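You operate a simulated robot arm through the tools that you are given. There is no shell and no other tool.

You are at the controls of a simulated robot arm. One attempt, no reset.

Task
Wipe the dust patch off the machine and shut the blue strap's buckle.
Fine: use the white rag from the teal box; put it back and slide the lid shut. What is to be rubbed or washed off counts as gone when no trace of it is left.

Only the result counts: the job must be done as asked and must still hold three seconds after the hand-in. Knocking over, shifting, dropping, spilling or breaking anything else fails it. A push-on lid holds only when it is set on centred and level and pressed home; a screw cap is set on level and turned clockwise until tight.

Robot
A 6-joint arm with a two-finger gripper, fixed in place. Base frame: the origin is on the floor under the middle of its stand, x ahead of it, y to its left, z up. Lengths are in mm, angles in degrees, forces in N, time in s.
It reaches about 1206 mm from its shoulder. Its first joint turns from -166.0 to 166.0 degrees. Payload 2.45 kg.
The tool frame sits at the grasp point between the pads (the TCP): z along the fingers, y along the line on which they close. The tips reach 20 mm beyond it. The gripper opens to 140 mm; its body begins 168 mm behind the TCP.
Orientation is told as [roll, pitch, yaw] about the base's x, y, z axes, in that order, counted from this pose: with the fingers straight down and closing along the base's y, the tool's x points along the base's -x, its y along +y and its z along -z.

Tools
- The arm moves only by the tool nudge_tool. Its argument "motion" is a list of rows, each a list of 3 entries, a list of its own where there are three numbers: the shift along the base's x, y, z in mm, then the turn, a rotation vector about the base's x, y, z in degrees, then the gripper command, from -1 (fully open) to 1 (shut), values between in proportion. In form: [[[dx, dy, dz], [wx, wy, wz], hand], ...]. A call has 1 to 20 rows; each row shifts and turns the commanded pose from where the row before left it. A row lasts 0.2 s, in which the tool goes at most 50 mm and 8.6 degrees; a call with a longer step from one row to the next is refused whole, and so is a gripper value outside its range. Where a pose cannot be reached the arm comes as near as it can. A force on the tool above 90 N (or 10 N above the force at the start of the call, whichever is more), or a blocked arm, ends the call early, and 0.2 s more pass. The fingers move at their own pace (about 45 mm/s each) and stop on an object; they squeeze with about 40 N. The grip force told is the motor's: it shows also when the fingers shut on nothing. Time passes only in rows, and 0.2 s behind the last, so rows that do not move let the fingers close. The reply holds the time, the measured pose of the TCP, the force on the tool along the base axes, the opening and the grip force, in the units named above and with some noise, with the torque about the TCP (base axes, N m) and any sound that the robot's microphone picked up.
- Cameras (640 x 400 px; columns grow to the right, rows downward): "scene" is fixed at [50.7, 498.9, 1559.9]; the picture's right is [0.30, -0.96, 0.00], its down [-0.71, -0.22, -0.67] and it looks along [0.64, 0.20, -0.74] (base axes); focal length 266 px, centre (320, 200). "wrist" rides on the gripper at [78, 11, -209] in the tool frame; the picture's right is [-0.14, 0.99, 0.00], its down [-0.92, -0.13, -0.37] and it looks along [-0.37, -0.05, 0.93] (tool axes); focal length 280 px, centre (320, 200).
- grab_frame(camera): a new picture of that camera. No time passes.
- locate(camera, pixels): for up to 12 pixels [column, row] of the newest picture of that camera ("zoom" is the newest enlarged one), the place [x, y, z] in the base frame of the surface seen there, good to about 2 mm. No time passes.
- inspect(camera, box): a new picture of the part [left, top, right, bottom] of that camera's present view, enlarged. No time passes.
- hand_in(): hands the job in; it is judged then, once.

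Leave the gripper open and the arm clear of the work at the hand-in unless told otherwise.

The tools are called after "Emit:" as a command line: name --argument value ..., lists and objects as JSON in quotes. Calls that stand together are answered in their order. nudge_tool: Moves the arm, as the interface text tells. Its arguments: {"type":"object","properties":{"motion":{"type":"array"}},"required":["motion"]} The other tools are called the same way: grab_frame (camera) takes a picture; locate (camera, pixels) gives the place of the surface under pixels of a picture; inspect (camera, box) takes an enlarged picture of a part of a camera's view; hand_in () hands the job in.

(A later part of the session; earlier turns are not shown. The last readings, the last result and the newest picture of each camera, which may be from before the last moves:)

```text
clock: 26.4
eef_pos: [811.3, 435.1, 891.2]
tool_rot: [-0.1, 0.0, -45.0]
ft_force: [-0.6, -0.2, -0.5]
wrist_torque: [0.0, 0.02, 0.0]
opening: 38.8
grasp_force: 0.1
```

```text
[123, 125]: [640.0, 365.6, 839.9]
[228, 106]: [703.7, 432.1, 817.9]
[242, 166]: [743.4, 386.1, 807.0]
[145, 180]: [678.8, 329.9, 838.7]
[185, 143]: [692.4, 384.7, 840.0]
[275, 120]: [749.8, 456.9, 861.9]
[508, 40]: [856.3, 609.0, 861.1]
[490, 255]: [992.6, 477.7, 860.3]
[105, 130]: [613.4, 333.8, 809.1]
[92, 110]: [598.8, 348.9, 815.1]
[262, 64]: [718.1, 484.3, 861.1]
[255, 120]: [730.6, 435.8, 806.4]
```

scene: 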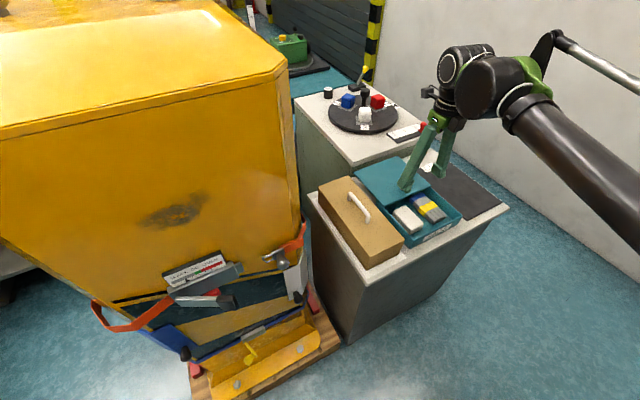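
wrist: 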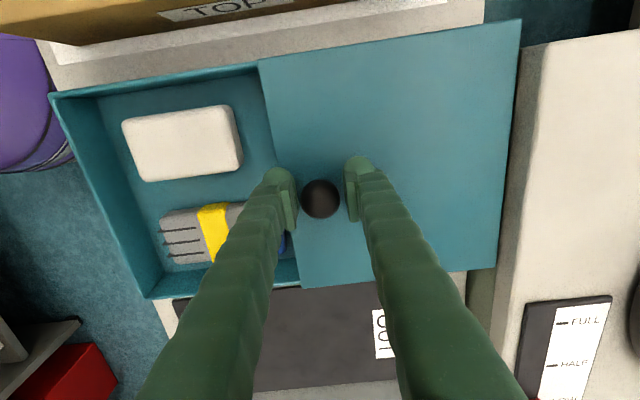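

The lid stays put. The rag spans u 709–803 along the slide direction with its middle at about [691, 379]. I rise, move over to [692, 380] with the opening at 104 mm, and check the alignment from a mid height.

Emit:
nudge_tool --motion '[[[0, 0, 0], [0, 0, 0], 0.1], [[0, 0, 0], [0, 0, 0], 0.0], [[0, 0, 30], [0, 0, 0], 0.0], [[0, 0, 40], [0, 0, 0], -0.2], [[-30, -14, 20], [0, 0, 0], -0.49], [[-30, -14, 0], [0, 0, 0], -0.49], [[-30, -14, 0], [0, 0, 0], -0.49], [[-29.4, -13, 0], [0, 0, 0], -0.49], [[0, 0, -40], [0, 0, 0], -0.49], [[0, 0, -30], [0, 0, 0], -0.49], [[0, 0, 0], [0, 0, 0], -0.49]]'

Emit:
grab_frame --camera "wrist"

Emit:
inspect --camera "scene" --box '[360, 135, 480, 255]'

```text
clock: 28.8
eef_pos: [691.8, 378.3, 911.2]
tool_rot: [0.1, 0.0, -44.9]
ft_force: [0.1, 0.8, -0.4]
wrist_torque: [-0.04, 0.02, 0.03]
opening: 104.6
grasp_force: 0.0
```

```text
taken
```

wrist: 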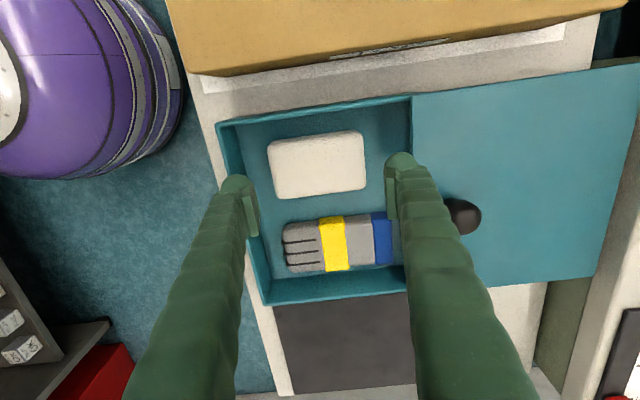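

```text
3.33 times, centred on (420, 195) of scene
```

zoom: 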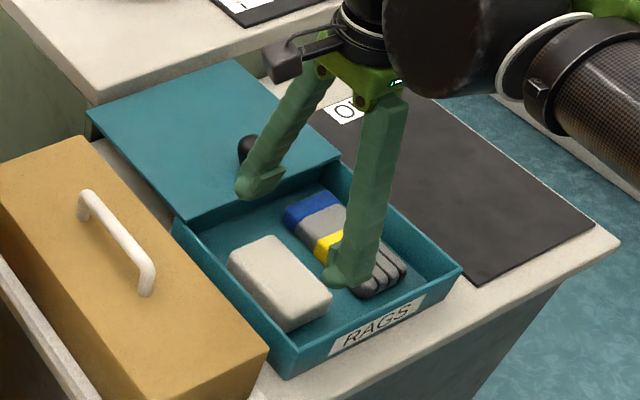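

The rag lies between the fingers. I verify its ends and sides in this closer view.

Emit:
locate --camera "wrist" --pixels '[[269, 168], [273, 168], [277, 168], [364, 160], [361, 160], [368, 160], [316, 140], [316, 135], [320, 190], [320, 196], [316, 165], [236, 150]]'

Emit:
inspect --camera "wrist" --box '[210, 90, 430, 310]'

```text
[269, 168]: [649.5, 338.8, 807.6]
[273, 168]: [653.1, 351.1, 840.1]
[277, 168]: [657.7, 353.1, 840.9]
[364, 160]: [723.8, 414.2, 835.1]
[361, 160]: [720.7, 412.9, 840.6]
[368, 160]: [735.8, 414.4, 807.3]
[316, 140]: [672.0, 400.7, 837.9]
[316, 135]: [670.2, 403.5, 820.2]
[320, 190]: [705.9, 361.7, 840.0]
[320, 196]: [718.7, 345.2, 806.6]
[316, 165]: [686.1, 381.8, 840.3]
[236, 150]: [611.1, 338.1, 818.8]
```

```text
1.82 times, centred on (320, 200) of wrist
```

zoom: 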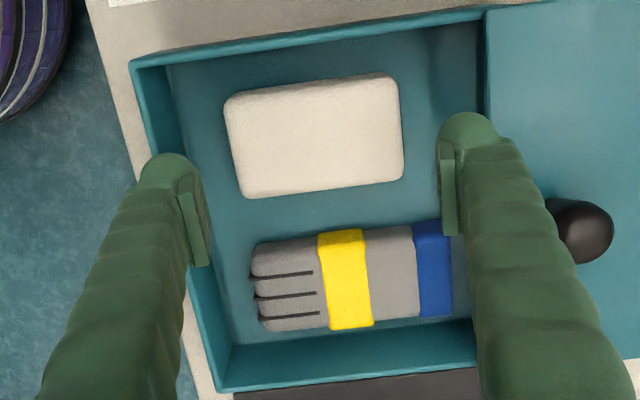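

The rag is centred within 2 mm: front end at u 708, rear at 805, against my pads at 704.5 and 809. I go down to TCP z ≈ 837 in small steps.

Emit:
nudge_tool --motion '[[[0, 0.8, -20], [0, 0, 0], -0.49], [[0, 0, -15], [0, 0, 0], -0.49], [[0, 0, -12], [0, 0, 0], -0.49], [[0, 0, -10], [0, 0, 0], -0.49], [[0, 0, -9], [0, 0, 0], -0.49], [[0, 0, -8], [0, 0, 0], -0.49], [[0, 0, 0], [0, 0, 0], -0.49]]'

Emit:
grab_frame --camera "wrist"

```text
clock: 30.4
eef_pos: [689.9, 378.7, 840.0]
tool_rot: [0.1, 0.0, -45.0]
ft_force: [-6.0, -5.9, 75.7]
wrist_torque: [-3.28, 3.65, 0.42]
opening: 121.2
grasp_force: 12.9
```

```text
taken
```

wrist: 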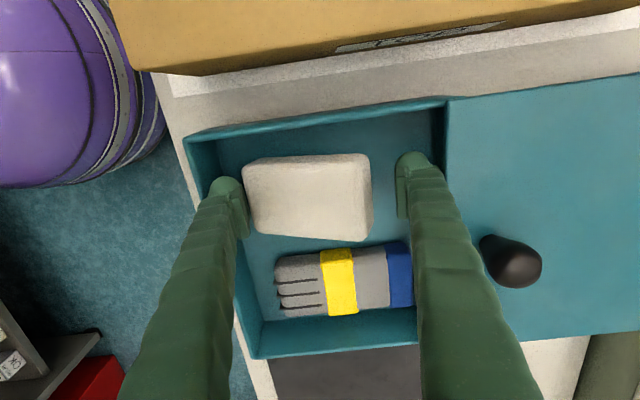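

The front finger met something: 76 N upward, and the fingers were pushed apart to 121 mm. I go straight back up 35 mm and look.

Emit:
nudge_tool --motion '[[[0, 0, 5], [0, 0, 0], -0.49], [[0, 0, 15], [0, 0, 0], -0.49], [[0, 0, 20], [0, 0, 0], -0.49], [[0, 0, 0], [0, 0, 0], -0.49]]'

Emit:
grab_frame --camera "wrist"

Emit:
inspect --camera "scene" --box '[370, 155, 480, 255]'

```text
clock: 31.4
eef_pos: [691.3, 380.0, 877.9]
tool_rot: [0.0, 0.0, -44.9]
ft_force: [-0.4, 0.7, -1.1]
wrist_torque: [-0.02, -0.02, 0.0]
opening: 104.2
grasp_force: 0.2
```

```text
taken
```

wrist: 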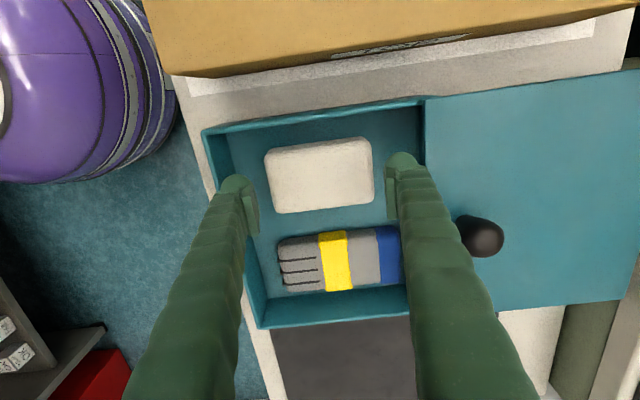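

```text
4.00 times, centred on (425, 205) of scene
```

zoom: 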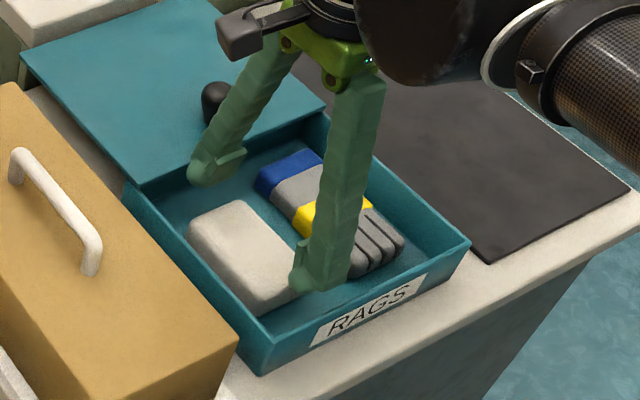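

Back up, nothing touches. I measure the rag and the box rim again to see whether anything moved.

Emit:
locate --camera "wrist" --pixels '[[266, 175], [270, 175], [374, 170], [371, 170], [320, 145], [322, 205], [205, 136], [262, 326], [222, 160], [424, 130], [250, 255], [480, 150]]'

Emit:
locate --camera "zoom" --pixels '[[262, 370], [468, 246], [265, 345], [192, 232], [230, 205], [300, 295], [325, 105], [140, 183], [310, 240], [300, 280], [340, 280], [195, 175]]'

```text
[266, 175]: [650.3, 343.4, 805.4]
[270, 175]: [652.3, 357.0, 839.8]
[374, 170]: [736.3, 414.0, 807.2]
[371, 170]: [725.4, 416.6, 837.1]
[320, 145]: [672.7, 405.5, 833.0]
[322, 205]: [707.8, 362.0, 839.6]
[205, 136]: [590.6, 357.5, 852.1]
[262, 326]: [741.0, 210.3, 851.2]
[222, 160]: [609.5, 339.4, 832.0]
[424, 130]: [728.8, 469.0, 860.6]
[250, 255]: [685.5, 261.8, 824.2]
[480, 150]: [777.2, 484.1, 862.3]
```

```text
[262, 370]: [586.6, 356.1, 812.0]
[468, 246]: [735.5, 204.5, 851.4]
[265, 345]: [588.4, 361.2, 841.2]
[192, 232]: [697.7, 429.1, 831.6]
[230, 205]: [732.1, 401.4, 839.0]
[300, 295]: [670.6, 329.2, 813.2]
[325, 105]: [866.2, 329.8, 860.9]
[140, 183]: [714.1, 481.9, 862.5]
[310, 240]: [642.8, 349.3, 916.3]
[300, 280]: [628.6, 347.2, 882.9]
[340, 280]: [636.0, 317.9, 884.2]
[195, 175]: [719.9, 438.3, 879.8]
```

The box did not move; the rag was nudged about 3 mm back. I need to know the shape of the fingertips at this opening, so I zoom on the fingers and measure the pads.

Emit:
inspect --camera "scene" --box '[410, 170, 460, 230]'

Emit:
inspect --camera "wrist" --box '[200, 140, 280, 260]'

Emit:
inspect --camera "wrist" --box '[360, 130, 440, 250]'

```text
6.67 times, centred on (435, 200) of scene
```

zoom: 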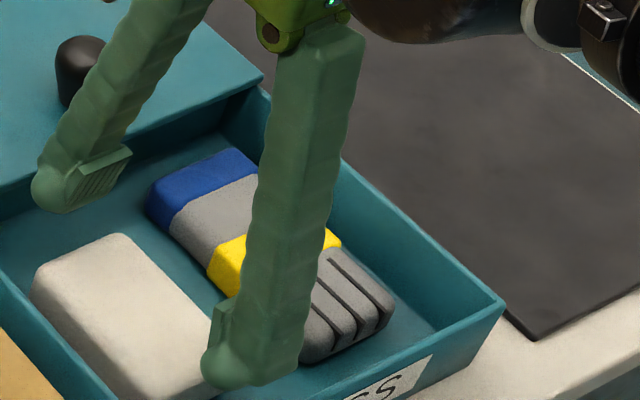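

```text
3.33 times, centred on (240, 200) of wrist
```

zoom: 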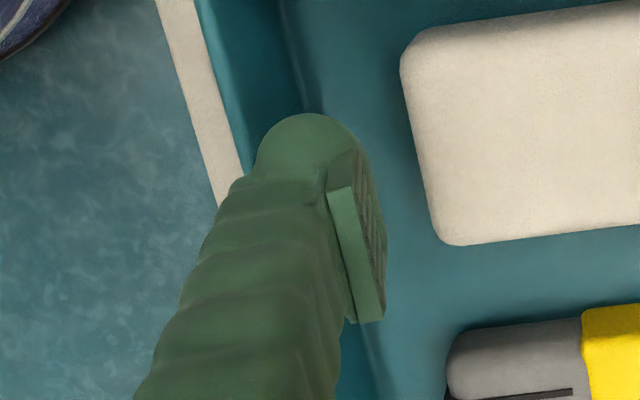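

```text
3.33 times, centred on (400, 190) of wrist
```

zoom: 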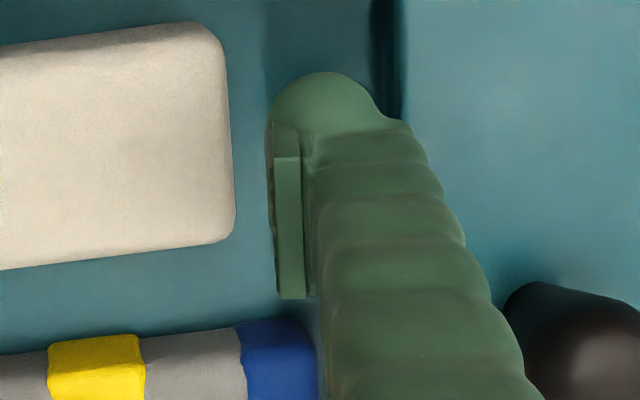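

I re-take the scene zoom and sample the front finger's surface near its tip.

Emit:
inspect --camera "scene" --box '[415, 190, 455, 230]'

Emit:
locate --camera "zoom" --pixels '[[230, 335], [235, 300], [255, 350], [290, 365], [330, 365], [370, 345], [385, 320], [300, 330], [350, 280], [400, 250], [245, 270], [268, 290]]'

```text
10.00 times, centred on (435, 210) of scene
```

zoom: 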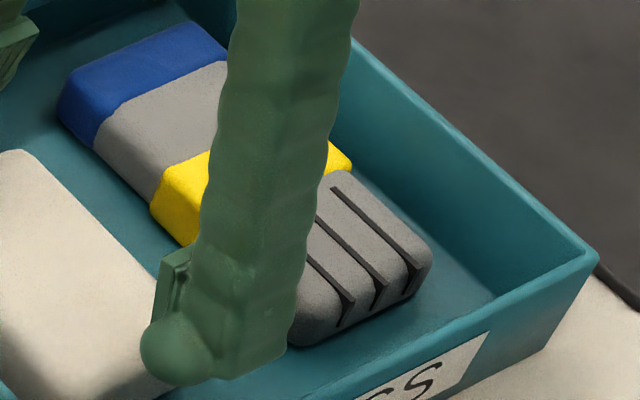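

```text
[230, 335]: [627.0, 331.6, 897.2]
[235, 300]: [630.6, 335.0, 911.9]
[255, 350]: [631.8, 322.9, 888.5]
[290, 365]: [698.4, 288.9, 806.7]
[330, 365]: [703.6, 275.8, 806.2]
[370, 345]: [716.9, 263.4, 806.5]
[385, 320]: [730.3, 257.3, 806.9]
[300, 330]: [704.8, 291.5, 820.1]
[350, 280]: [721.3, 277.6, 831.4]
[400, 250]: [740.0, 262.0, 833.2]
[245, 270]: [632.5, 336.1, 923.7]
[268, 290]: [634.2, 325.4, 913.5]
```

I sample the left finger's pad and dome in the wrist picture to learn how far they reach toward the rag.

Emit:
locate --camera "wrist" --pixels '[[255, 206], [248, 212], [258, 228], [254, 222], [236, 178], [249, 184], [252, 190], [254, 196], [384, 175], [390, 180], [396, 178], [384, 195]]'

```text
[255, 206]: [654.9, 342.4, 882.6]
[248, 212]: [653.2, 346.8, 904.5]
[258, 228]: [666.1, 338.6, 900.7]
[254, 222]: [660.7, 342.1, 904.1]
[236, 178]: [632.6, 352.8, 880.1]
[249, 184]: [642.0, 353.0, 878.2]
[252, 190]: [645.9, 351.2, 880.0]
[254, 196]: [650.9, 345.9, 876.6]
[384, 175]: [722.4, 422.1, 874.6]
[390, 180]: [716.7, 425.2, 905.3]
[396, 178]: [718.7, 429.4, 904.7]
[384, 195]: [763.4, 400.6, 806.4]
```

The pads tilt outward slightly toward the tips, so the pads themselves should have cleared. I check the rag's front face from the scene side, which shows how far its lower part bulges.

Emit:
inspect --camera "scene" --box '[400, 200, 450, 245]'

Emit:
locate --camera "zoom" --pixels '[[200, 190], [200, 220], [205, 240], [215, 260], [150, 150], [170, 200], [240, 290], [200, 275], [100, 150], [120, 180], [250, 310], [260, 330]]'

```text
8.89 times, centred on (425, 222) of scene
```

zoom: 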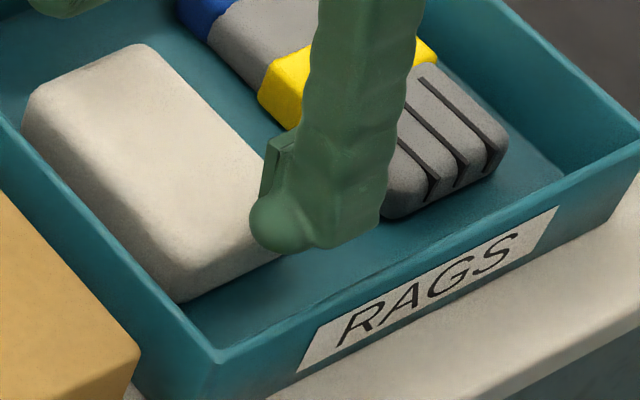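

```text
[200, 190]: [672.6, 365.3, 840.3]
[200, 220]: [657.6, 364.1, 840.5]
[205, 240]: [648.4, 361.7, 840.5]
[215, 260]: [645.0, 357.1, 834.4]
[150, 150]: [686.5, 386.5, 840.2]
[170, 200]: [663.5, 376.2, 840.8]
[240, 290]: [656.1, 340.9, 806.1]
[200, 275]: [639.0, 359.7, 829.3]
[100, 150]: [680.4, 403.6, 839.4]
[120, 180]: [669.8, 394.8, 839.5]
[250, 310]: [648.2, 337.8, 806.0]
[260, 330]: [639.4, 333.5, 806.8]
```

The rag's front face is at u ≈ 706, and the front gap to the inner wall (671) is about 35 mm, so the finger needs exact placing. I shift 2 mm back, open to 108 mm and lower to just above the rim for a precise look.

Emit:
nudge_tool --motion '[[[1.4, 1.4, 0], [0, 0, 0], -0.543], [[0, 0, -3], [0, 0, 0], -0.543], [[0, 0, 0], [0, 0, 0], -0.543]]'

Emit:
inspect --camera "scene" --box '[400, 195, 450, 245]'

Emit:
inspect --camera "wrist" --box '[200, 110, 440, 260]'

```text
clock: 32.2
eef_pos: [691.0, 381.6, 874.4]
tool_rot: [0.0, 0.1, -44.9]
ft_force: [-0.3, -0.9, 0.5]
wrist_torque: [-0.03, -0.03, -0.02]
opening: 108.2
grasp_force: 0.0
```

```text
8.00 times, centred on (425, 220) of scene
```

zoom: 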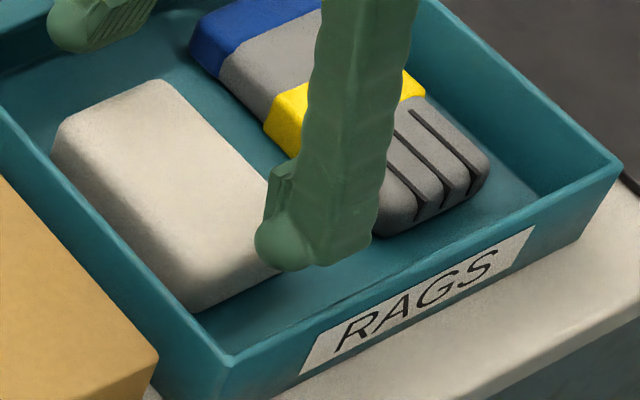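

```text
2.67 times, centred on (320, 185) of wrist
```

zoom: 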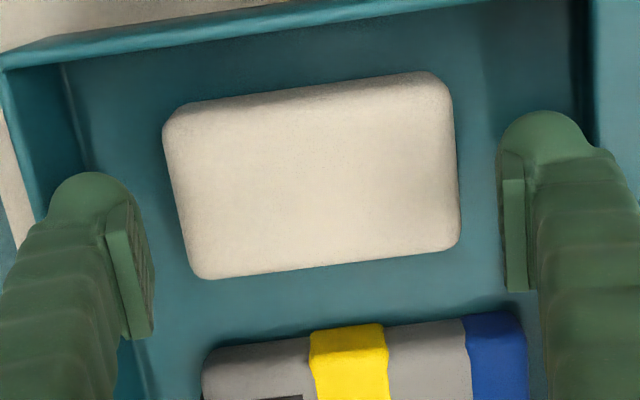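

Pads sit at about ±54 mm and the rag spans -51 to +47 mm from the tool's middle, so it should pass. I lower in small steps and read the force.

Emit:
nudge_tool --motion '[[[0, 0, -5], [0, 0, 0], -0.543], [[0, 0, -5], [0, 0, 0], -0.543], [[0, 0, -4], [0, 0, 0], -0.543]]'

Emit:
nudge_tool --motion '[[[0, 0, -4], [0, 0, 0], -0.543], [[0, 0, 0], [0, 0, 0], -0.543]]'

```text
clock: 33.0
eef_pos: [691.6, 382.2, 860.7]
tool_rot: [0.1, -0.1, -45.0]
ft_force: [0.1, -0.5, 0.2]
wrist_torque: [-0.02, 0.0, 0.04]
opening: 108.0
grasp_force: 0.0
```

```text
clock: 33.6
eef_pos: [692.5, 381.3, 857.5]
tool_rot: [0.0, 0.0, -44.9]
ft_force: [-0.8, -0.1, -0.1]
wrist_torque: [-0.01, 0.01, 0.01]
opening: 108.0
grasp_force: 0.0
```

No contact yet with the tips at z ≈ 837. I continue down in 4 mm steps.

Emit:
nudge_tool --motion '[[[0, 0, -4], [0, 0, 0], -0.543], [[0, 0, 0], [0, 0, 0], -0.543]]'

Emit:
nudge_tool --motion '[[[0, 0, -4], [0, 0, 0], -0.543], [[0, 0, 0], [0, 0, 0], -0.543]]'

```text
clock: 34.2
eef_pos: [692.6, 381.1, 852.5]
tool_rot: [0.0, 0.0, -44.9]
ft_force: [0.2, 0.0, 0.2]
wrist_torque: [0.0, -0.01, -0.02]
opening: 108.4
grasp_force: 0.0
```

```text
clock: 34.8
eef_pos: [691.8, 381.6, 849.1]
tool_rot: [0.0, 0.0, -44.9]
ft_force: [-0.5, -0.3, 0.2]
wrist_torque: [-0.02, 0.03, 0.03]
opening: 107.9
grasp_force: 0.0
```

Still free at TCP z ≈ 849 (tips ≈ 829). I go on down.

Emit:
nudge_tool --motion '[[[0, 0, -4], [0, 0, 0], -0.543], [[0, 0, 0], [0, 0, 0], -0.543]]'

Emit:
nudge_tool --motion '[[[0, 0, -4], [0, 0, 0], -0.543], [[0, 0, 0], [0, 0, 0], -0.543]]'

Emit:
grab_frame --camera "wrist"

```text
clock: 35.4
eef_pos: [692.8, 381.3, 844.9]
tool_rot: [0.0, -0.1, -45.1]
ft_force: [-0.4, 0.1, 0.4]
wrist_torque: [-0.03, 0.01, 0.04]
opening: 107.9
grasp_force: 0.1
```

```text
clock: 36.0
eef_pos: [692.7, 381.0, 840.8]
tool_rot: [0.0, 0.0, -44.9]
ft_force: [-0.1, 0.2, -1.2]
wrist_torque: [0.03, 0.0, -0.01]
opening: 108.2
grasp_force: 0.0
```

```text
taken
```

wrist: 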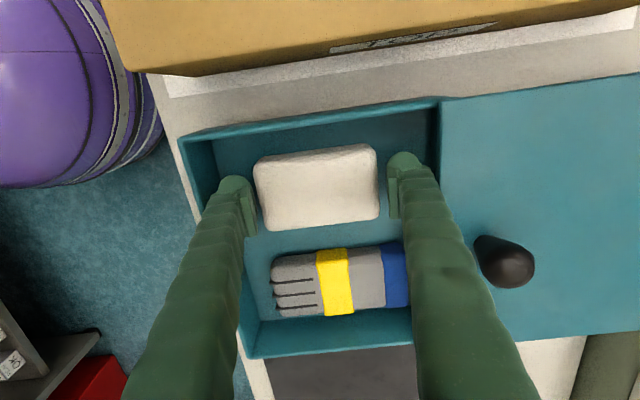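

Both fingers are in the gaps, nothing touched. I lower 3 mm more and close on the rag.

Emit:
nudge_tool --motion '[[[0, 0, -3], [0, 0, 0], -0.543], [[0, 0, 0], [0, 0, 0], -0.45], [[0, 0, 0], [0, 0, 0], -0.4], [[0, 0, 0], [0, 0, 0], -0.3], [[0, 0, 0], [0, 0, 0], -0.1], [[0, 0, 0], [0, 0, 0], 0.1], [[0, 0, 0], [0, 0, 0], 0.1]]'

Emit:
grab_frame --camera "wrist"

```text
clock: 37.6
eef_pos: [692.4, 382.4, 837.3]
tool_rot: [-0.1, 0.0, -44.9]
ft_force: [0.7, -0.9, 3.7]
wrist_torque: [0.01, -0.05, 0.06]
opening: 99.0
grasp_force: 39.7
```

```text
taken
```

wrist: 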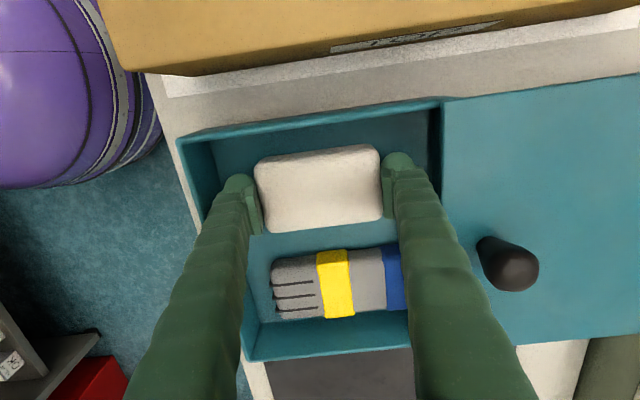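

The rag is held (opening 99 mm, 40 N). I lift it slowly a little and check that it comes along, watching the front wall and lid edge.

Emit:
nudge_tool --motion '[[[0, 0, 4], [0, 0, 0], 0.1], [[0, 0, 6], [0, 0, 0], 0.1], [[0, 0, 8], [0, 0, 0], 0.1], [[0, 0, 10], [0, 0, 0], 0.1]]'

Emit:
grab_frame --camera "wrist"

Emit:
inspect --camera "scene" --box '[380, 160, 470, 250]'

```text
clock: 38.6
eef_pos: [692.8, 381.1, 865.7]
tool_rot: [0.1, 0.1, -45.0]
ft_force: [0.2, -1.0, -1.3]
wrist_torque: [-0.01, 0.01, -0.01]
opening: 98.9
grasp_force: 40.4
```

```text
taken
```

wrist: 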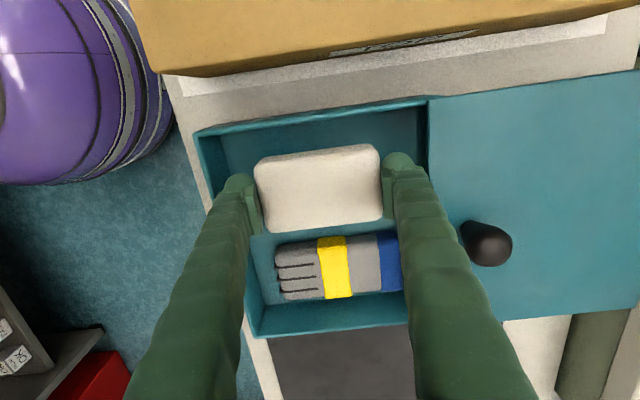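

```text
4.44 times, centred on (425, 205) of scene
```

zoom: 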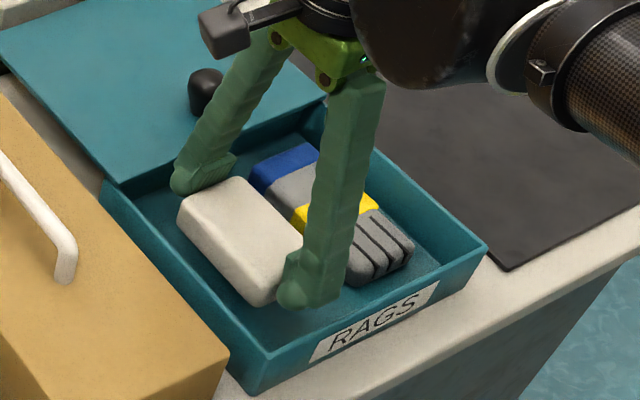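

The rag hangs well in the grip. I rise to about z = 1150, clear of everything, while backing 60 mm away from the table.

Emit:
nudge_tool --motion '[[[0, 0, 25], [0, 0, 0], 0.1], [[0, 0, 30], [0, 0, 0], 0.1], [[0, 0, 35], [0, 0, 0], 0.1], [[0, 0, 35], [0, 0, 0], 0.1], [[-8, -8, 35], [0, 0, 0], 0.1], [[-10, -10, 35], [0, 0, 0], 0.1], [[-12, -12, 35], [0, 0, 0], 0.1], [[-12, -12, 35], [0, 0, 0], 0.1], [[-12, -12, 20], [0, 0, 0], 0.1]]'

Emit:
grab_frame --camera "scene"

```text
clock: 40.6
eef_pos: [640.0, 327.5, 1150.7]
tool_rot: [0.0, 0.0, -44.9]
ft_force: [-0.5, -0.5, -0.7]
wrist_torque: [-0.06, 0.03, 0.01]
opening: 98.9
grasp_force: 40.2
```

```text
taken
```

scene: 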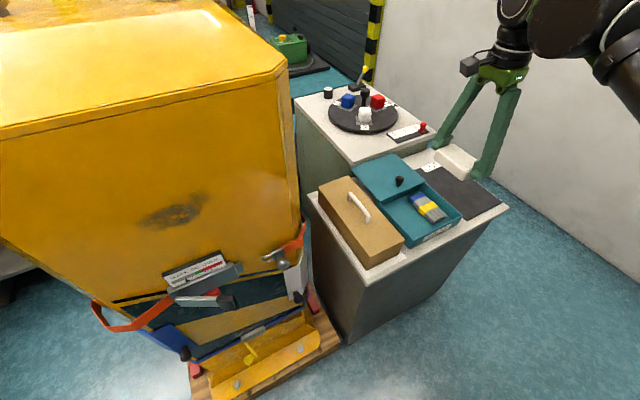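

While the machine's face is unobstructed, I zoom on the dust patch and measure its limits.

Emit:
inspect --camera "scene" --box '[120, 175, 230, 240]'

Emit:
locate --camera "scene" --pixels '[[138, 215], [145, 226], [160, 228], [185, 220], [205, 200], [208, 192], [195, 194], [165, 204], [142, 212], [172, 214], [120, 200], [230, 210]]'

```text
5.82 times, centred on (175, 208) of scene
```

zoom: 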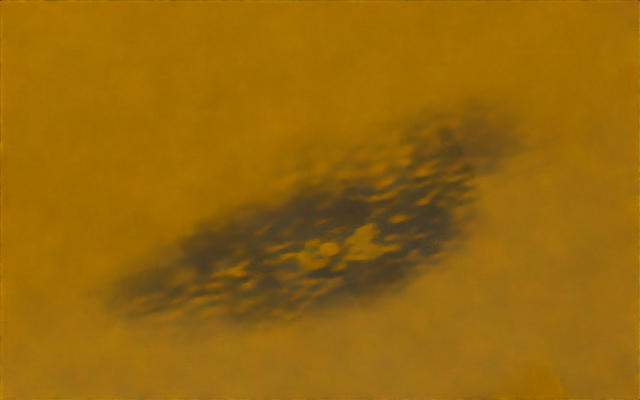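

```text
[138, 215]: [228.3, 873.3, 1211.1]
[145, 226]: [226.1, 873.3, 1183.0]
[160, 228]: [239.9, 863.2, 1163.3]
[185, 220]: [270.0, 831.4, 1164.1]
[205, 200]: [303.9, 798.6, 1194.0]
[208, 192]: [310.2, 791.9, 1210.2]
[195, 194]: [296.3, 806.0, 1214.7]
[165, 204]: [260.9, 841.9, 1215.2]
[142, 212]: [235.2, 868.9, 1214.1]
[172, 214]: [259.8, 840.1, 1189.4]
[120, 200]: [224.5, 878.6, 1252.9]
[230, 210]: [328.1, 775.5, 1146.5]
```

The patch covers about v 340–456 and z 1160–1222 on the plane u ≈ 779.5. I carry the rag over toward the machine, staying well off its face, to about [184, 608, 1189].

Emit:
nudge_tool --motion '[[[-37.9, 23.4, 3.2], [0, 0, 0], 0.1], [[-37.9, 23.4, 3.2], [0, 0, 0], 0.1], [[-37.9, 23.4, 3.2], [0, 0, 0], 0.1], [[-37.9, 23.4, 3.2], [0, 0, 0], 0.1], [[-37.9, 23.4, 3.2], [0, 0, 0], 0.1], [[-37.9, 23.4, 3.2], [0, 0, 0], 0.1], [[-37.9, 23.4, 3.2], [0, 0, 0], 0.1], [[-37.9, 23.4, 3.2], [0, 0, 0], 0.1], [[-37.9, 23.4, 3.2], [0, 0, 0], 0.1], [[-37.9, 23.4, 3.2], [0, 0, 0], 0.1], [[-37.9, 23.4, 3.2], [0, 0, 0], 0.1], [[-37.8, 23.0, 2.9], [0, 0, 0], 0.1], [[0, 0, 0], [0, 0, 0], 0.1]]'

Emit:
grab_frame --camera "scene"

Emit:
grab_frame --camera "wrist"

```text
clock: 43.4
eef_pos: [184.0, 610.3, 1187.5]
tool_rot: [0.0, 0.0, -45.0]
ft_force: [0.3, 0.3, -0.7]
wrist_torque: [0.0, 0.02, 0.01]
opening: 98.8
grasp_force: 40.2
```

```text
taken
```

scene: 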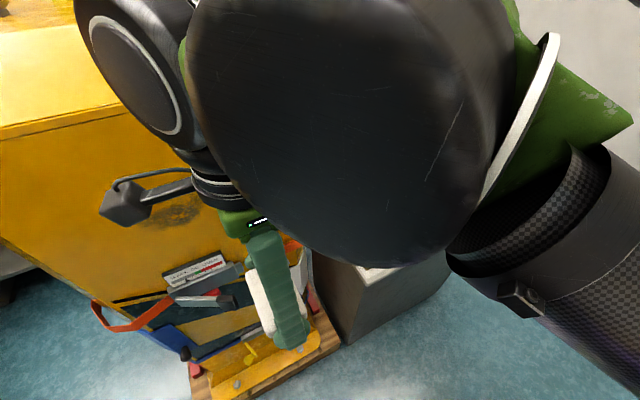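

```text
taken
```

wrist: 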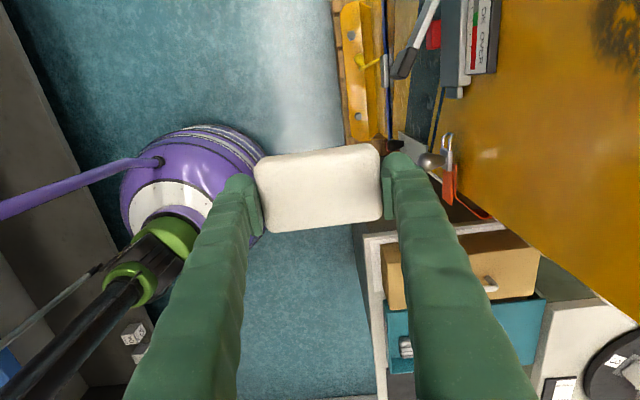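

The rag is clear of the face. In this wrist view the yellow buckle lever shows at (370, 62); I take a zoomed look at it for later.

Emit:
inspect --camera "wrist" --box '[330, 0, 440, 150]'

Emit:
inspect --camera "wrist" --box '[345, 25, 405, 100]'

Emit:
locate --camera "zoom" --pixels '[[320, 200], [280, 200], [350, 200], [240, 230], [360, 160], [360, 250]]'

```text
2.67 times, centred on (385, 75) of wrist
```

zoom: 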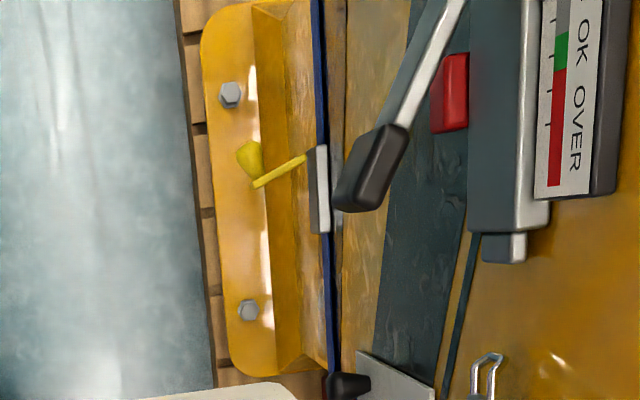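

```text
5.33 times, centred on (375, 62) of wrist
```

zoom: 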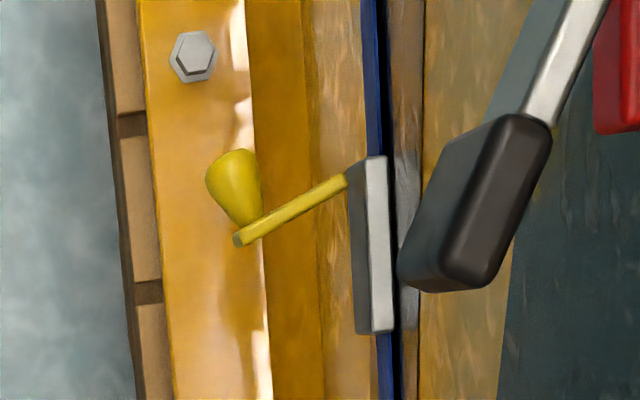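

```text
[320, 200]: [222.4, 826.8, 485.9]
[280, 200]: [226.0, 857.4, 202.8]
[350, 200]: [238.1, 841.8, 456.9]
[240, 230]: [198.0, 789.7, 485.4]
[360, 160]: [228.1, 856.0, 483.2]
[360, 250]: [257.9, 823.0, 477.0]
```

The lever pivots at the buckle's +v end and swings in the horizontal plane; shutting it means swinging it toward -v onto the buckle. First the wiping: I turn the tool by +90 degrees about (0.707, -0.707, 0), so it points at the face with the rag's underside forward.

Emit:
nudge_tool --motion '[[[0, 0, 0], [5.785, -5.785, 0], 0.1], [[0, 0, 0], [5.785, -5.785, 0], 0.1], [[0, 0, 0], [5.785, -5.785, 0], 0.1], [[0, 0, 0], [5.785, -5.785, 0], 0.1], [[0, 0, 0], [5.785, -5.785, 0], 0.1], [[0, 0, 0], [5.785, -5.785, 0], 0.1]]'

Emit:
grab_frame --camera "scene"

```text
clock: 44.8
eef_pos: [183.7, 609.1, 1188.3]
tool_rot: [49.3, -0.1, -44.8]
ft_force: [-0.7, -0.5, -0.5]
wrist_torque: [-0.03, -0.01, -0.02]
opening: 98.5
grasp_force: 39.9
```

```text
taken
```

scene: 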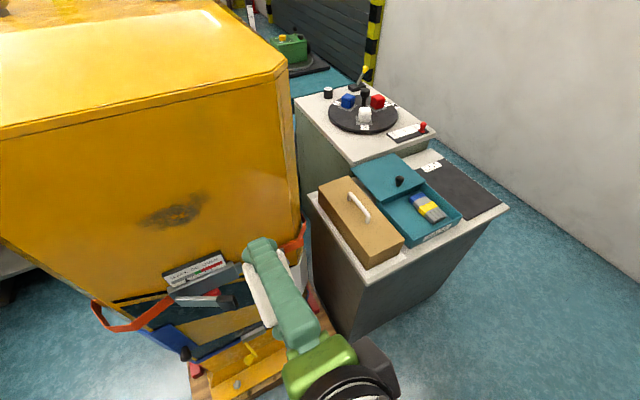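

It turns as planned. I complete the turn.

Emit:
nudge_tool --motion '[[[0, 0, 0], [5.785, -5.785, 0], 0.1], [[0, 0, 0], [5.785, -5.785, 0], 0.1], [[0, 0, 0], [5.785, -5.785, 0], 0.1], [[0, 0, 0], [5.785, -5.785, 0], 0.1], [[0, 0, 0], [5.785, -5.785, 0], 0.1], [[0, 0, 0], [0, 0, 0], 0.1]]'

Emit:
grab_frame --camera "scene"

Emit:
grab_frame --camera "wrist"

```text
clock: 46.2
eef_pos: [198.5, 609.2, 1188.6]
tool_rot: [86.4, -4.7, -44.2]
ft_force: [-0.9, 0.5, 0.0]
wrist_torque: [0.03, -0.01, -0.01]
opening: 98.9
grasp_force: 40.4
out of reach, approached as far as the arm can: row 4, 5
```

```text
taken
```

scene: 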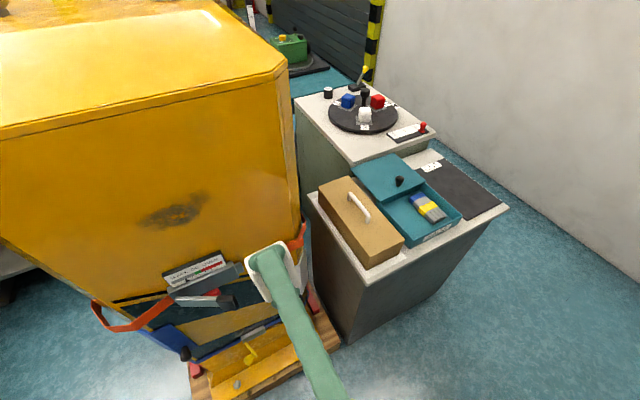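

```text
taken
```

wrist: 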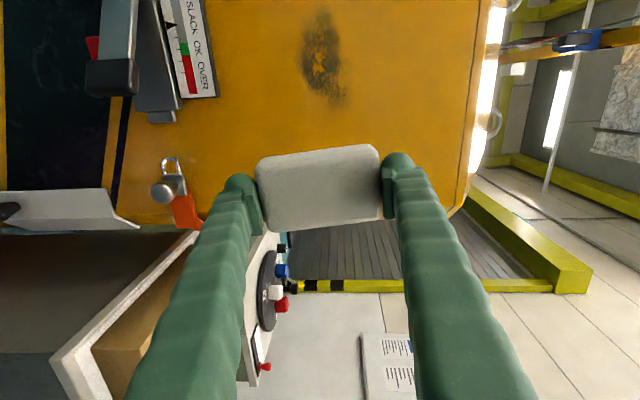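

The last bit of the turn was out of reach this close to the base; farther out it should work. I move toward the patch, staying 57 mm off the face.

Emit:
nudge_tool --motion '[[[5.65, 40.3, 0], [0, 0, 0], 0.1], [[5.65, 40.3, 0], [0, 0, 0], 0.1], [[5.65, 40.3, 0], [0, 0, 0], 0.1], [[5.65, 40.3, 0], [0, 0, 0], 0.1], [[0, 0, 0], [0, 0, 0], 0.1], [[0, 0, 0], [0, 0, 0], 0.1]]'

Emit:
grab_frame --camera "scene"

Emit:
grab_frame --camera "wrist"

```text
clock: 47.6
eef_pos: [219.9, 772.5, 1187.9]
tool_rot: [86.3, -4.7, -44.1]
ft_force: [0.5, -0.2, -0.7]
wrist_torque: [0.0, -0.02, 0.02]
opening: 98.4
grasp_force: 40.2
```

```text
taken
```

scene: 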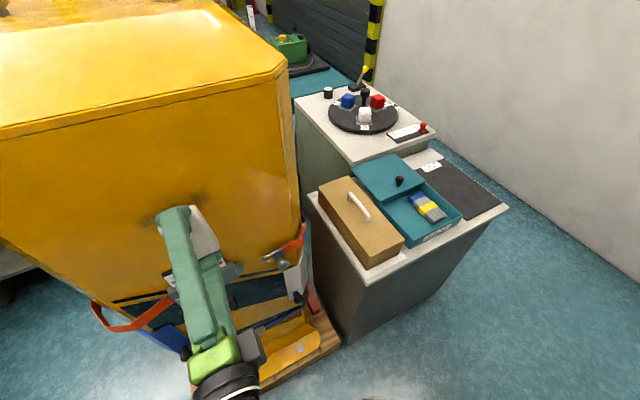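

```text
taken
```

wrist: 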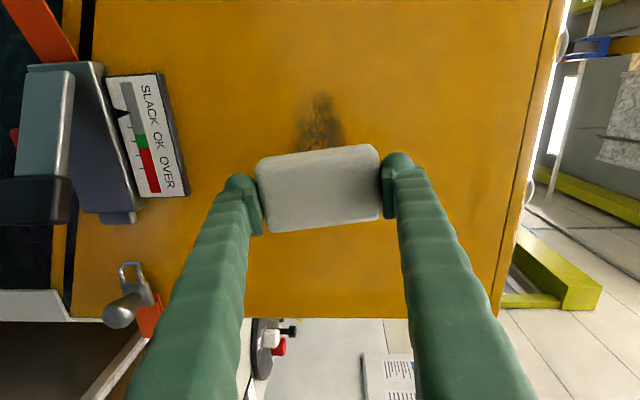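

The reached pose became the new command: the tool points 3.7 degrees low and is rolled 4.7 degrees. I correct the orientation here, where there should be more reach.

Emit:
nudge_tool --motion '[[[0, 0, 0], [2.97, 0.35, -0.3], 0.1], [[0, 0, 0], [2.97, 0.35, -0.3], 0.1], [[0, 0, 0], [0, 0, 0], 0.1]]'

```text
clock: 48.4
eef_pos: [223.1, 771.0, 1188.0]
tool_rot: [86.4, -4.3, -44.1]
ft_force: [-1.1, 1.0, -0.8]
wrist_torque: [-0.02, 0.01, 0.0]
opening: 98.6
grasp_force: 40.3
out of reach, approached as far as the arm can: row 1, 2
```

Still blocked. I test the two corrections separately: first only the pitch (about (0.707, -0.707, 0)).

Emit:
nudge_tool --motion '[[[0, 0, 0], [1.4, -1.4, 0], 0.1], [[0, 0, 0], [1.2, -1.2, 0], 0.1], [[0, 0, 0], [0, 0, 0], 0.1]]'

```text
clock: 49.2
eef_pos: [225.2, 771.5, 1188.6]
tool_rot: [88.5, -6.2, -44.1]
ft_force: [-0.9, 0.0, -0.9]
wrist_torque: [0.0, 0.02, 0.02]
opening: 98.5
grasp_force: 40.6
```

The pitch moves freely, so only the roll about the tool axis is limited, and a 6-degree roll in the plane of the face does no harm. I finish the pitch.

Emit:
nudge_tool --motion '[[[0, 0, 0], [1.06, -1.06, -0.9], 0.1], [[0, 0, 0], [0, 0, 0], 0.1], [[0, 0, 0], [0, 0, 0], 0.1]]'

```text
clock: 50.0
eef_pos: [224.6, 772.6, 1188.8]
tool_rot: [89.3, -7.0, -45.1]
ft_force: [-0.2, 0.3, -1.0]
wrist_torque: [0.0, 0.02, 0.02]
opening: 98.6
grasp_force: 39.9
out of reach, approached as far as the arm can: row 1
```

The tool now points straight at the face (within 1 degree). I roll a few degrees away from the limit for slack, move sideways to v ≈ 398 and approach until about 8 mm before contact.

Emit:
nudge_tool --motion '[[[0, 0, 0], [-2.1, -2.1, 0], 0.1], [[-3.7, 3.7, 0], [-2.1, -2.1, 0], 0.1], [[-3.7, 3.7, 0], [0, 0, 0], 0.1], [[8, 8, 0], [0, 0, 0], 0.1], [[8, 8, 0], [0, 0, 0], 0.1], [[8, 8, 0], [0, 0, 0], 0.1], [[0, 0, 0], [0, 0, 0], 0.1]]'

Emit:
grab_frame --camera "scene"

Emit:
grab_frame --camera "wrist"

```text
clock: 51.6
eef_pos: [241.4, 802.3, 1188.6]
tool_rot: [89.3, -13.0, -45.1]
ft_force: [0.3, -0.3, -0.7]
wrist_torque: [0.01, 0.01, 0.01]
opening: 98.6
grasp_force: 39.8
```

```text
taken
```

scene: 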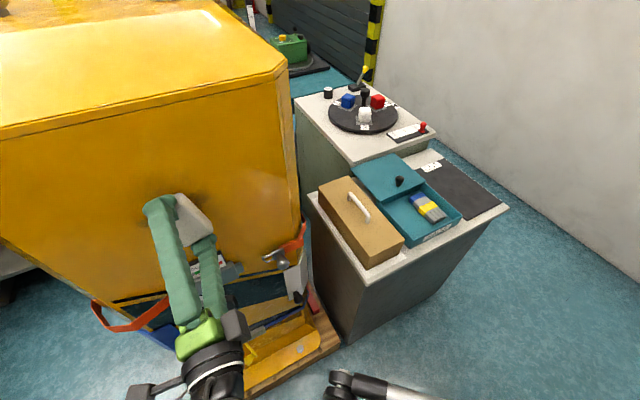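

```text
taken
```

wrist: 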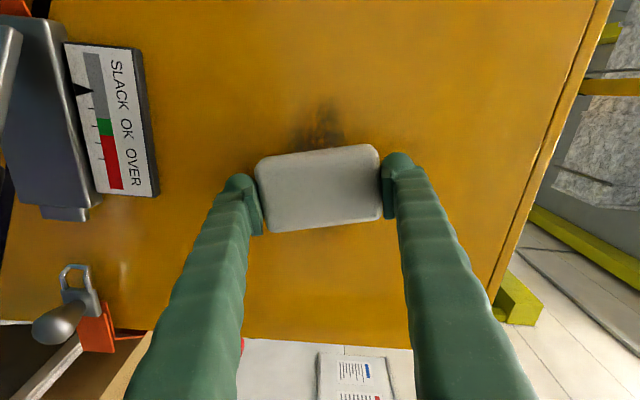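

The rag is now at v ≈ 397, roughly 9 mm off. I approach in small steps and watch the force.

Emit:
nudge_tool --motion '[[[1.4, 1.4, 0], [0, 0, 0], 0.1], [[1.4, 1.4, 0], [0, 0, 0], 0.1], [[1.4, 1.4, 0], [0, 0, 0], 0.1], [[0, 0, 0], [0, 0, 0], 0.1]]'

Emit:
nudge_tool --motion '[[[1.0, 1.0, 0], [0, 0, 0], 0.1], [[0, 0, 0], [0, 0, 0], 0.1]]'

```text
clock: 52.6
eef_pos: [245.2, 807.0, 1188.2]
tool_rot: [89.3, -12.9, -45.2]
ft_force: [0.2, 0.7, 0.0]
wrist_torque: [0.02, 0.01, 0.02]
opening: 98.7
grasp_force: 39.7
```

```text
clock: 53.2
eef_pos: [246.3, 808.4, 1189.8]
tool_rot: [89.3, -12.9, -45.1]
ft_force: [-0.4, 0.9, -0.7]
wrist_torque: [0.0, -0.01, 0.0]
opening: 98.6
grasp_force: 40.3
```

No contact yet at u ≈ 745.6. I go on with 1.4 mm steps.

Emit:
nudge_tool --motion '[[[1.0, 1.0, 0], [0, 0, 0], 0.1], [[0, 0, 0], [0, 0, 0], 0.1]]'

Emit:
nudge_tool --motion '[[[1.0, 1.0, 0], [0, 0, 0], 0.1], [[0, 0, 0], [0, 0, 0], 0.1]]'

Emit:
nudge_tool --motion '[[[0.7, 0.7, 0], [0, 0, 0], 0.1], [[0, 0, 0], [0, 0, 0], 0.1]]'

```text
clock: 53.8
eef_pos: [246.4, 807.0, 1187.7]
tool_rot: [89.4, -12.9, -45.1]
ft_force: [-3.7, -4.8, -1.5]
wrist_torque: [0.1, -0.16, 0.18]
opening: 98.5
grasp_force: 40.1
```

```text
clock: 54.4
eef_pos: [246.1, 808.6, 1189.5]
tool_rot: [89.4, -13.0, -45.0]
ft_force: [-12.2, -17.6, -3.6]
wrist_torque: [0.69, -0.56, 0.3]
opening: 98.6
grasp_force: 40.1
```

```text
clock: 55.0
eef_pos: [248.5, 809.2, 1188.8]
tool_rot: [89.4, -12.9, -45.1]
ft_force: [-18.2, -23.4, -2.9]
wrist_torque: [0.87, -0.74, 0.45]
opening: 98.8
grasp_force: 40.7
```

Contact: about 29 N, centred about 39 mm above the tool centre, so the upper edge of the rag carries it. I tilt the nose up by 1 degree and turn 0.5 degrees to lay the rag flat.

Emit:
nudge_tool --motion '[[[0, 0, 0], [0.7, -0.7, 0.5], 0.1], [[0, 0, 0], [0, 0, 0], 0.1]]'

```text
clock: 55.6
eef_pos: [247.5, 808.5, 1189.6]
tool_rot: [90.4, -12.8, -44.8]
ft_force: [-19.6, -21.4, -4.3]
wrist_torque: [-1.02, 1.05, -0.68]
opening: 98.6
grasp_force: 39.5
```

Slightly too much; I take back 0.45 degrees.

Emit:
nudge_tool --motion '[[[0, 0, 0], [-0.33, 0.33, -0.22], 0.1], [[0, 0, 0], [0, 0, 0], 0.1]]'

```text
clock: 56.2
eef_pos: [246.6, 809.9, 1189.6]
tool_rot: [90.0, -12.9, -44.9]
ft_force: [-18.3, -15.7, -3.3]
wrist_torque: [0.37, -0.41, 0.14]
opening: 98.9
grasp_force: 39.7
```

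The rag lies nearly flat with about 24 N. I start wiping: sweep toward +v by 50 mm.

Emit:
nudge_tool --motion '[[[-3.5, 3.5, 0], [0, 0, 0], 0.1], [[-3.5, 3.5, 0], [0, 0, 0], 0.1], [[-3.5, 3.5, 0], [0, 0, 0], 0.1], [[-3.5, 3.5, 0], [0, 0, 0], 0.1], [[-3.5, 3.5, 0], [0, 0, 0], 0.1], [[-3.5, 3.5, 0], [0, 0, 0], 0.1], [[-3.5, 3.5, 0], [0, 0, 0], 0.1], [[-3.5, 3.5, 0], [0, 0, 0], 0.1], [[-3.5, 3.5, 0], [0, 0, 0], 0.1], [[-3.5, 3.5, 0], [0, 0, 0], 0.1]]'

Emit:
grab_frame --camera "wrist"

Emit:
grab_frame --camera "scene"

```text
clock: 58.4
eef_pos: [213.3, 845.5, 1191.1]
tool_rot: [89.8, -12.9, -45.0]
ft_force: [-9.0, -22.9, -0.4]
wrist_torque: [0.07, -0.04, -0.29]
opening: 98.9
grasp_force: 39.9
```

```text
taken
```

wrist: 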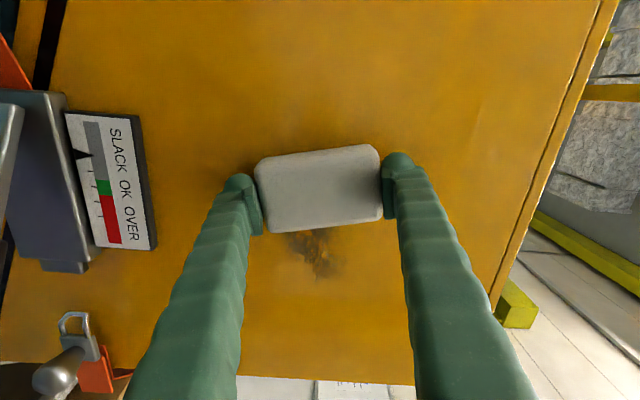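

```text
taken
```

scene: 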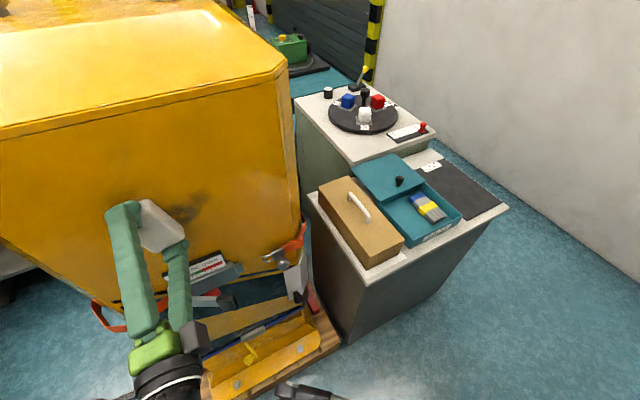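

Force is steady at 23 N and friction shows the rag rubs. I go 20 mm further, then sweep back over the patch.

Emit:
nudge_tool --motion '[[[-3.5, 3.5, 0], [0, 0, 0], 0.1], [[-3.5, 3.5, 0], [0, 0, 0], 0.1], [[-3.5, 3.5, 0], [0, 0, 0], 0.1], [[-3.5, 3.5, 0], [0, 0, 0], 0.1], [[3.5, -3.5, 0], [0, 0, 0], 0.1], [[3.5, -3.5, 0], [0, 0, 0], 0.1], [[3.5, -3.5, 0], [0, 0, 0], 0.1], [[3.5, -3.5, 0], [0, 0, 0], 0.1], [[3.5, -3.5, 0], [0, 0, 0], 0.1], [[3.5, -3.5, 0], [0, 0, 0], 0.1], [[3.5, -3.5, 0], [0, 0, 0], 0.1], [[3.5, -3.5, 0], [0, 0, 0], 0.1], [[3.5, -3.5, 0], [0, 0, 0], 0.1], [[3.5, -3.5, 0], [0, 0, 0], 0.1], [[3.5, -3.5, 0], [0, 0, 0], 0.1], [[3.5, -3.5, 0], [0, 0, 0], 0.1], [[3.5, -3.5, 0], [0, 0, 0], 0.1], [[3.5, -3.5, 0], [0, 0, 0], 0.1], [[3.5, -3.5, 0], [0, 0, 0], 0.1], [[3.5, -3.5, 0], [0, 0, 0], 0.1]]'

Emit:
grab_frame --camera "wrist"

```text
clock: 62.6
eef_pos: [255.5, 803.4, 1190.3]
tool_rot: [89.9, -12.9, -44.9]
ft_force: [-18.5, -8.1, -1.5]
wrist_torque: [-0.08, 0.0, 0.11]
opening: 99.2
grasp_force: 40.1
```

```text
taken
```

wrist: 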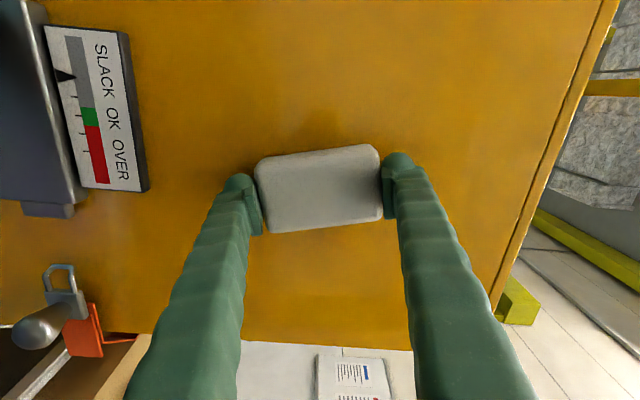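

Above the rag the face looks nearly clean. I sweep on toward -v over the rest.

Emit:
nudge_tool --motion '[[[3.5, -3.5, 0], [0, 0, 0], 0.1], [[3.5, -3.5, 0], [0, 0, 0], 0.1], [[3.5, -3.5, 0], [0, 0, 0], 0.1], [[3.5, -3.5, 0], [0, 0, 0], 0.1], [[3.5, -3.5, 0], [0, 0, 0], 0.1], [[3.5, -3.5, 0], [0, 0, 0], 0.1], [[3.5, -3.5, 0], [0, 0, 0], 0.1], [[3.5, -3.5, 0], [0, 0, 0], 0.1], [[3.5, -3.5, 0], [0, 0, 0], 0.1], [[3.5, -3.5, 0], [0, 0, 0], 0.1], [[3.5, -3.5, 0], [0, 0, 0], 0.1], [[3.5, -3.5, 0], [0, 0, 0], 0.1], [[3.5, -3.5, 0], [0, 0, 0], 0.1], [[3.5, -3.5, 0], [0, 0, 0], 0.1]]'

Emit:
grab_frame --camera "wrist"

Emit:
grab_frame --camera "scene"

```text
clock: 65.6
eef_pos: [302.6, 755.8, 1189.8]
tool_rot: [89.9, -12.8, -44.8]
ft_force: [-14.2, -5.4, 0.7]
wrist_torque: [-0.06, 0.02, 0.02]
opening: 98.9
grasp_force: 39.7
```

```text
taken
```

wrist: 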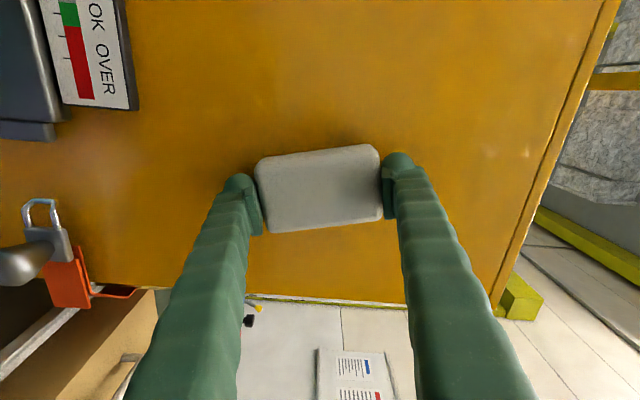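

```text
taken
```

scene: 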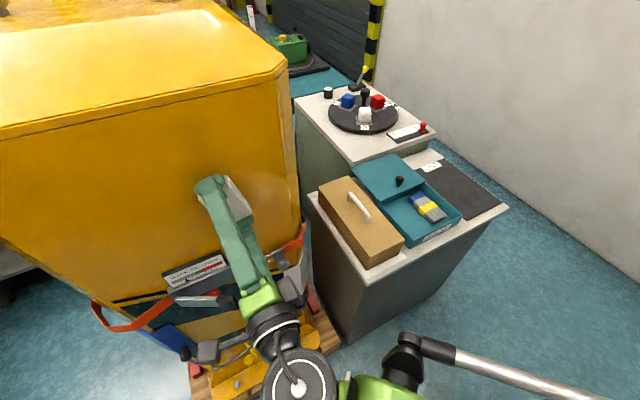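

The patch looks gone. I zoom both cameras on the place to look for faint traces.

Emit:
inspect --camera "scene" --box '[110, 170, 220, 245]'

Emit:
inspect --camera "wrist" --box '[200, 0, 480, 170]'

```text
5.33 times, centred on (165, 208) of scene
```

zoom: 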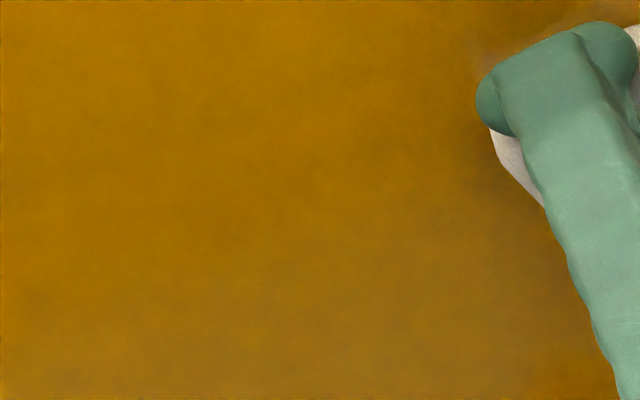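

```text
2.29 times, centred on (340, 85) of wrist
```

zoom: 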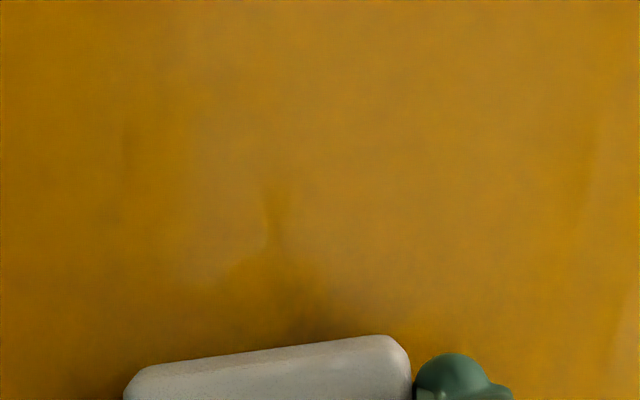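

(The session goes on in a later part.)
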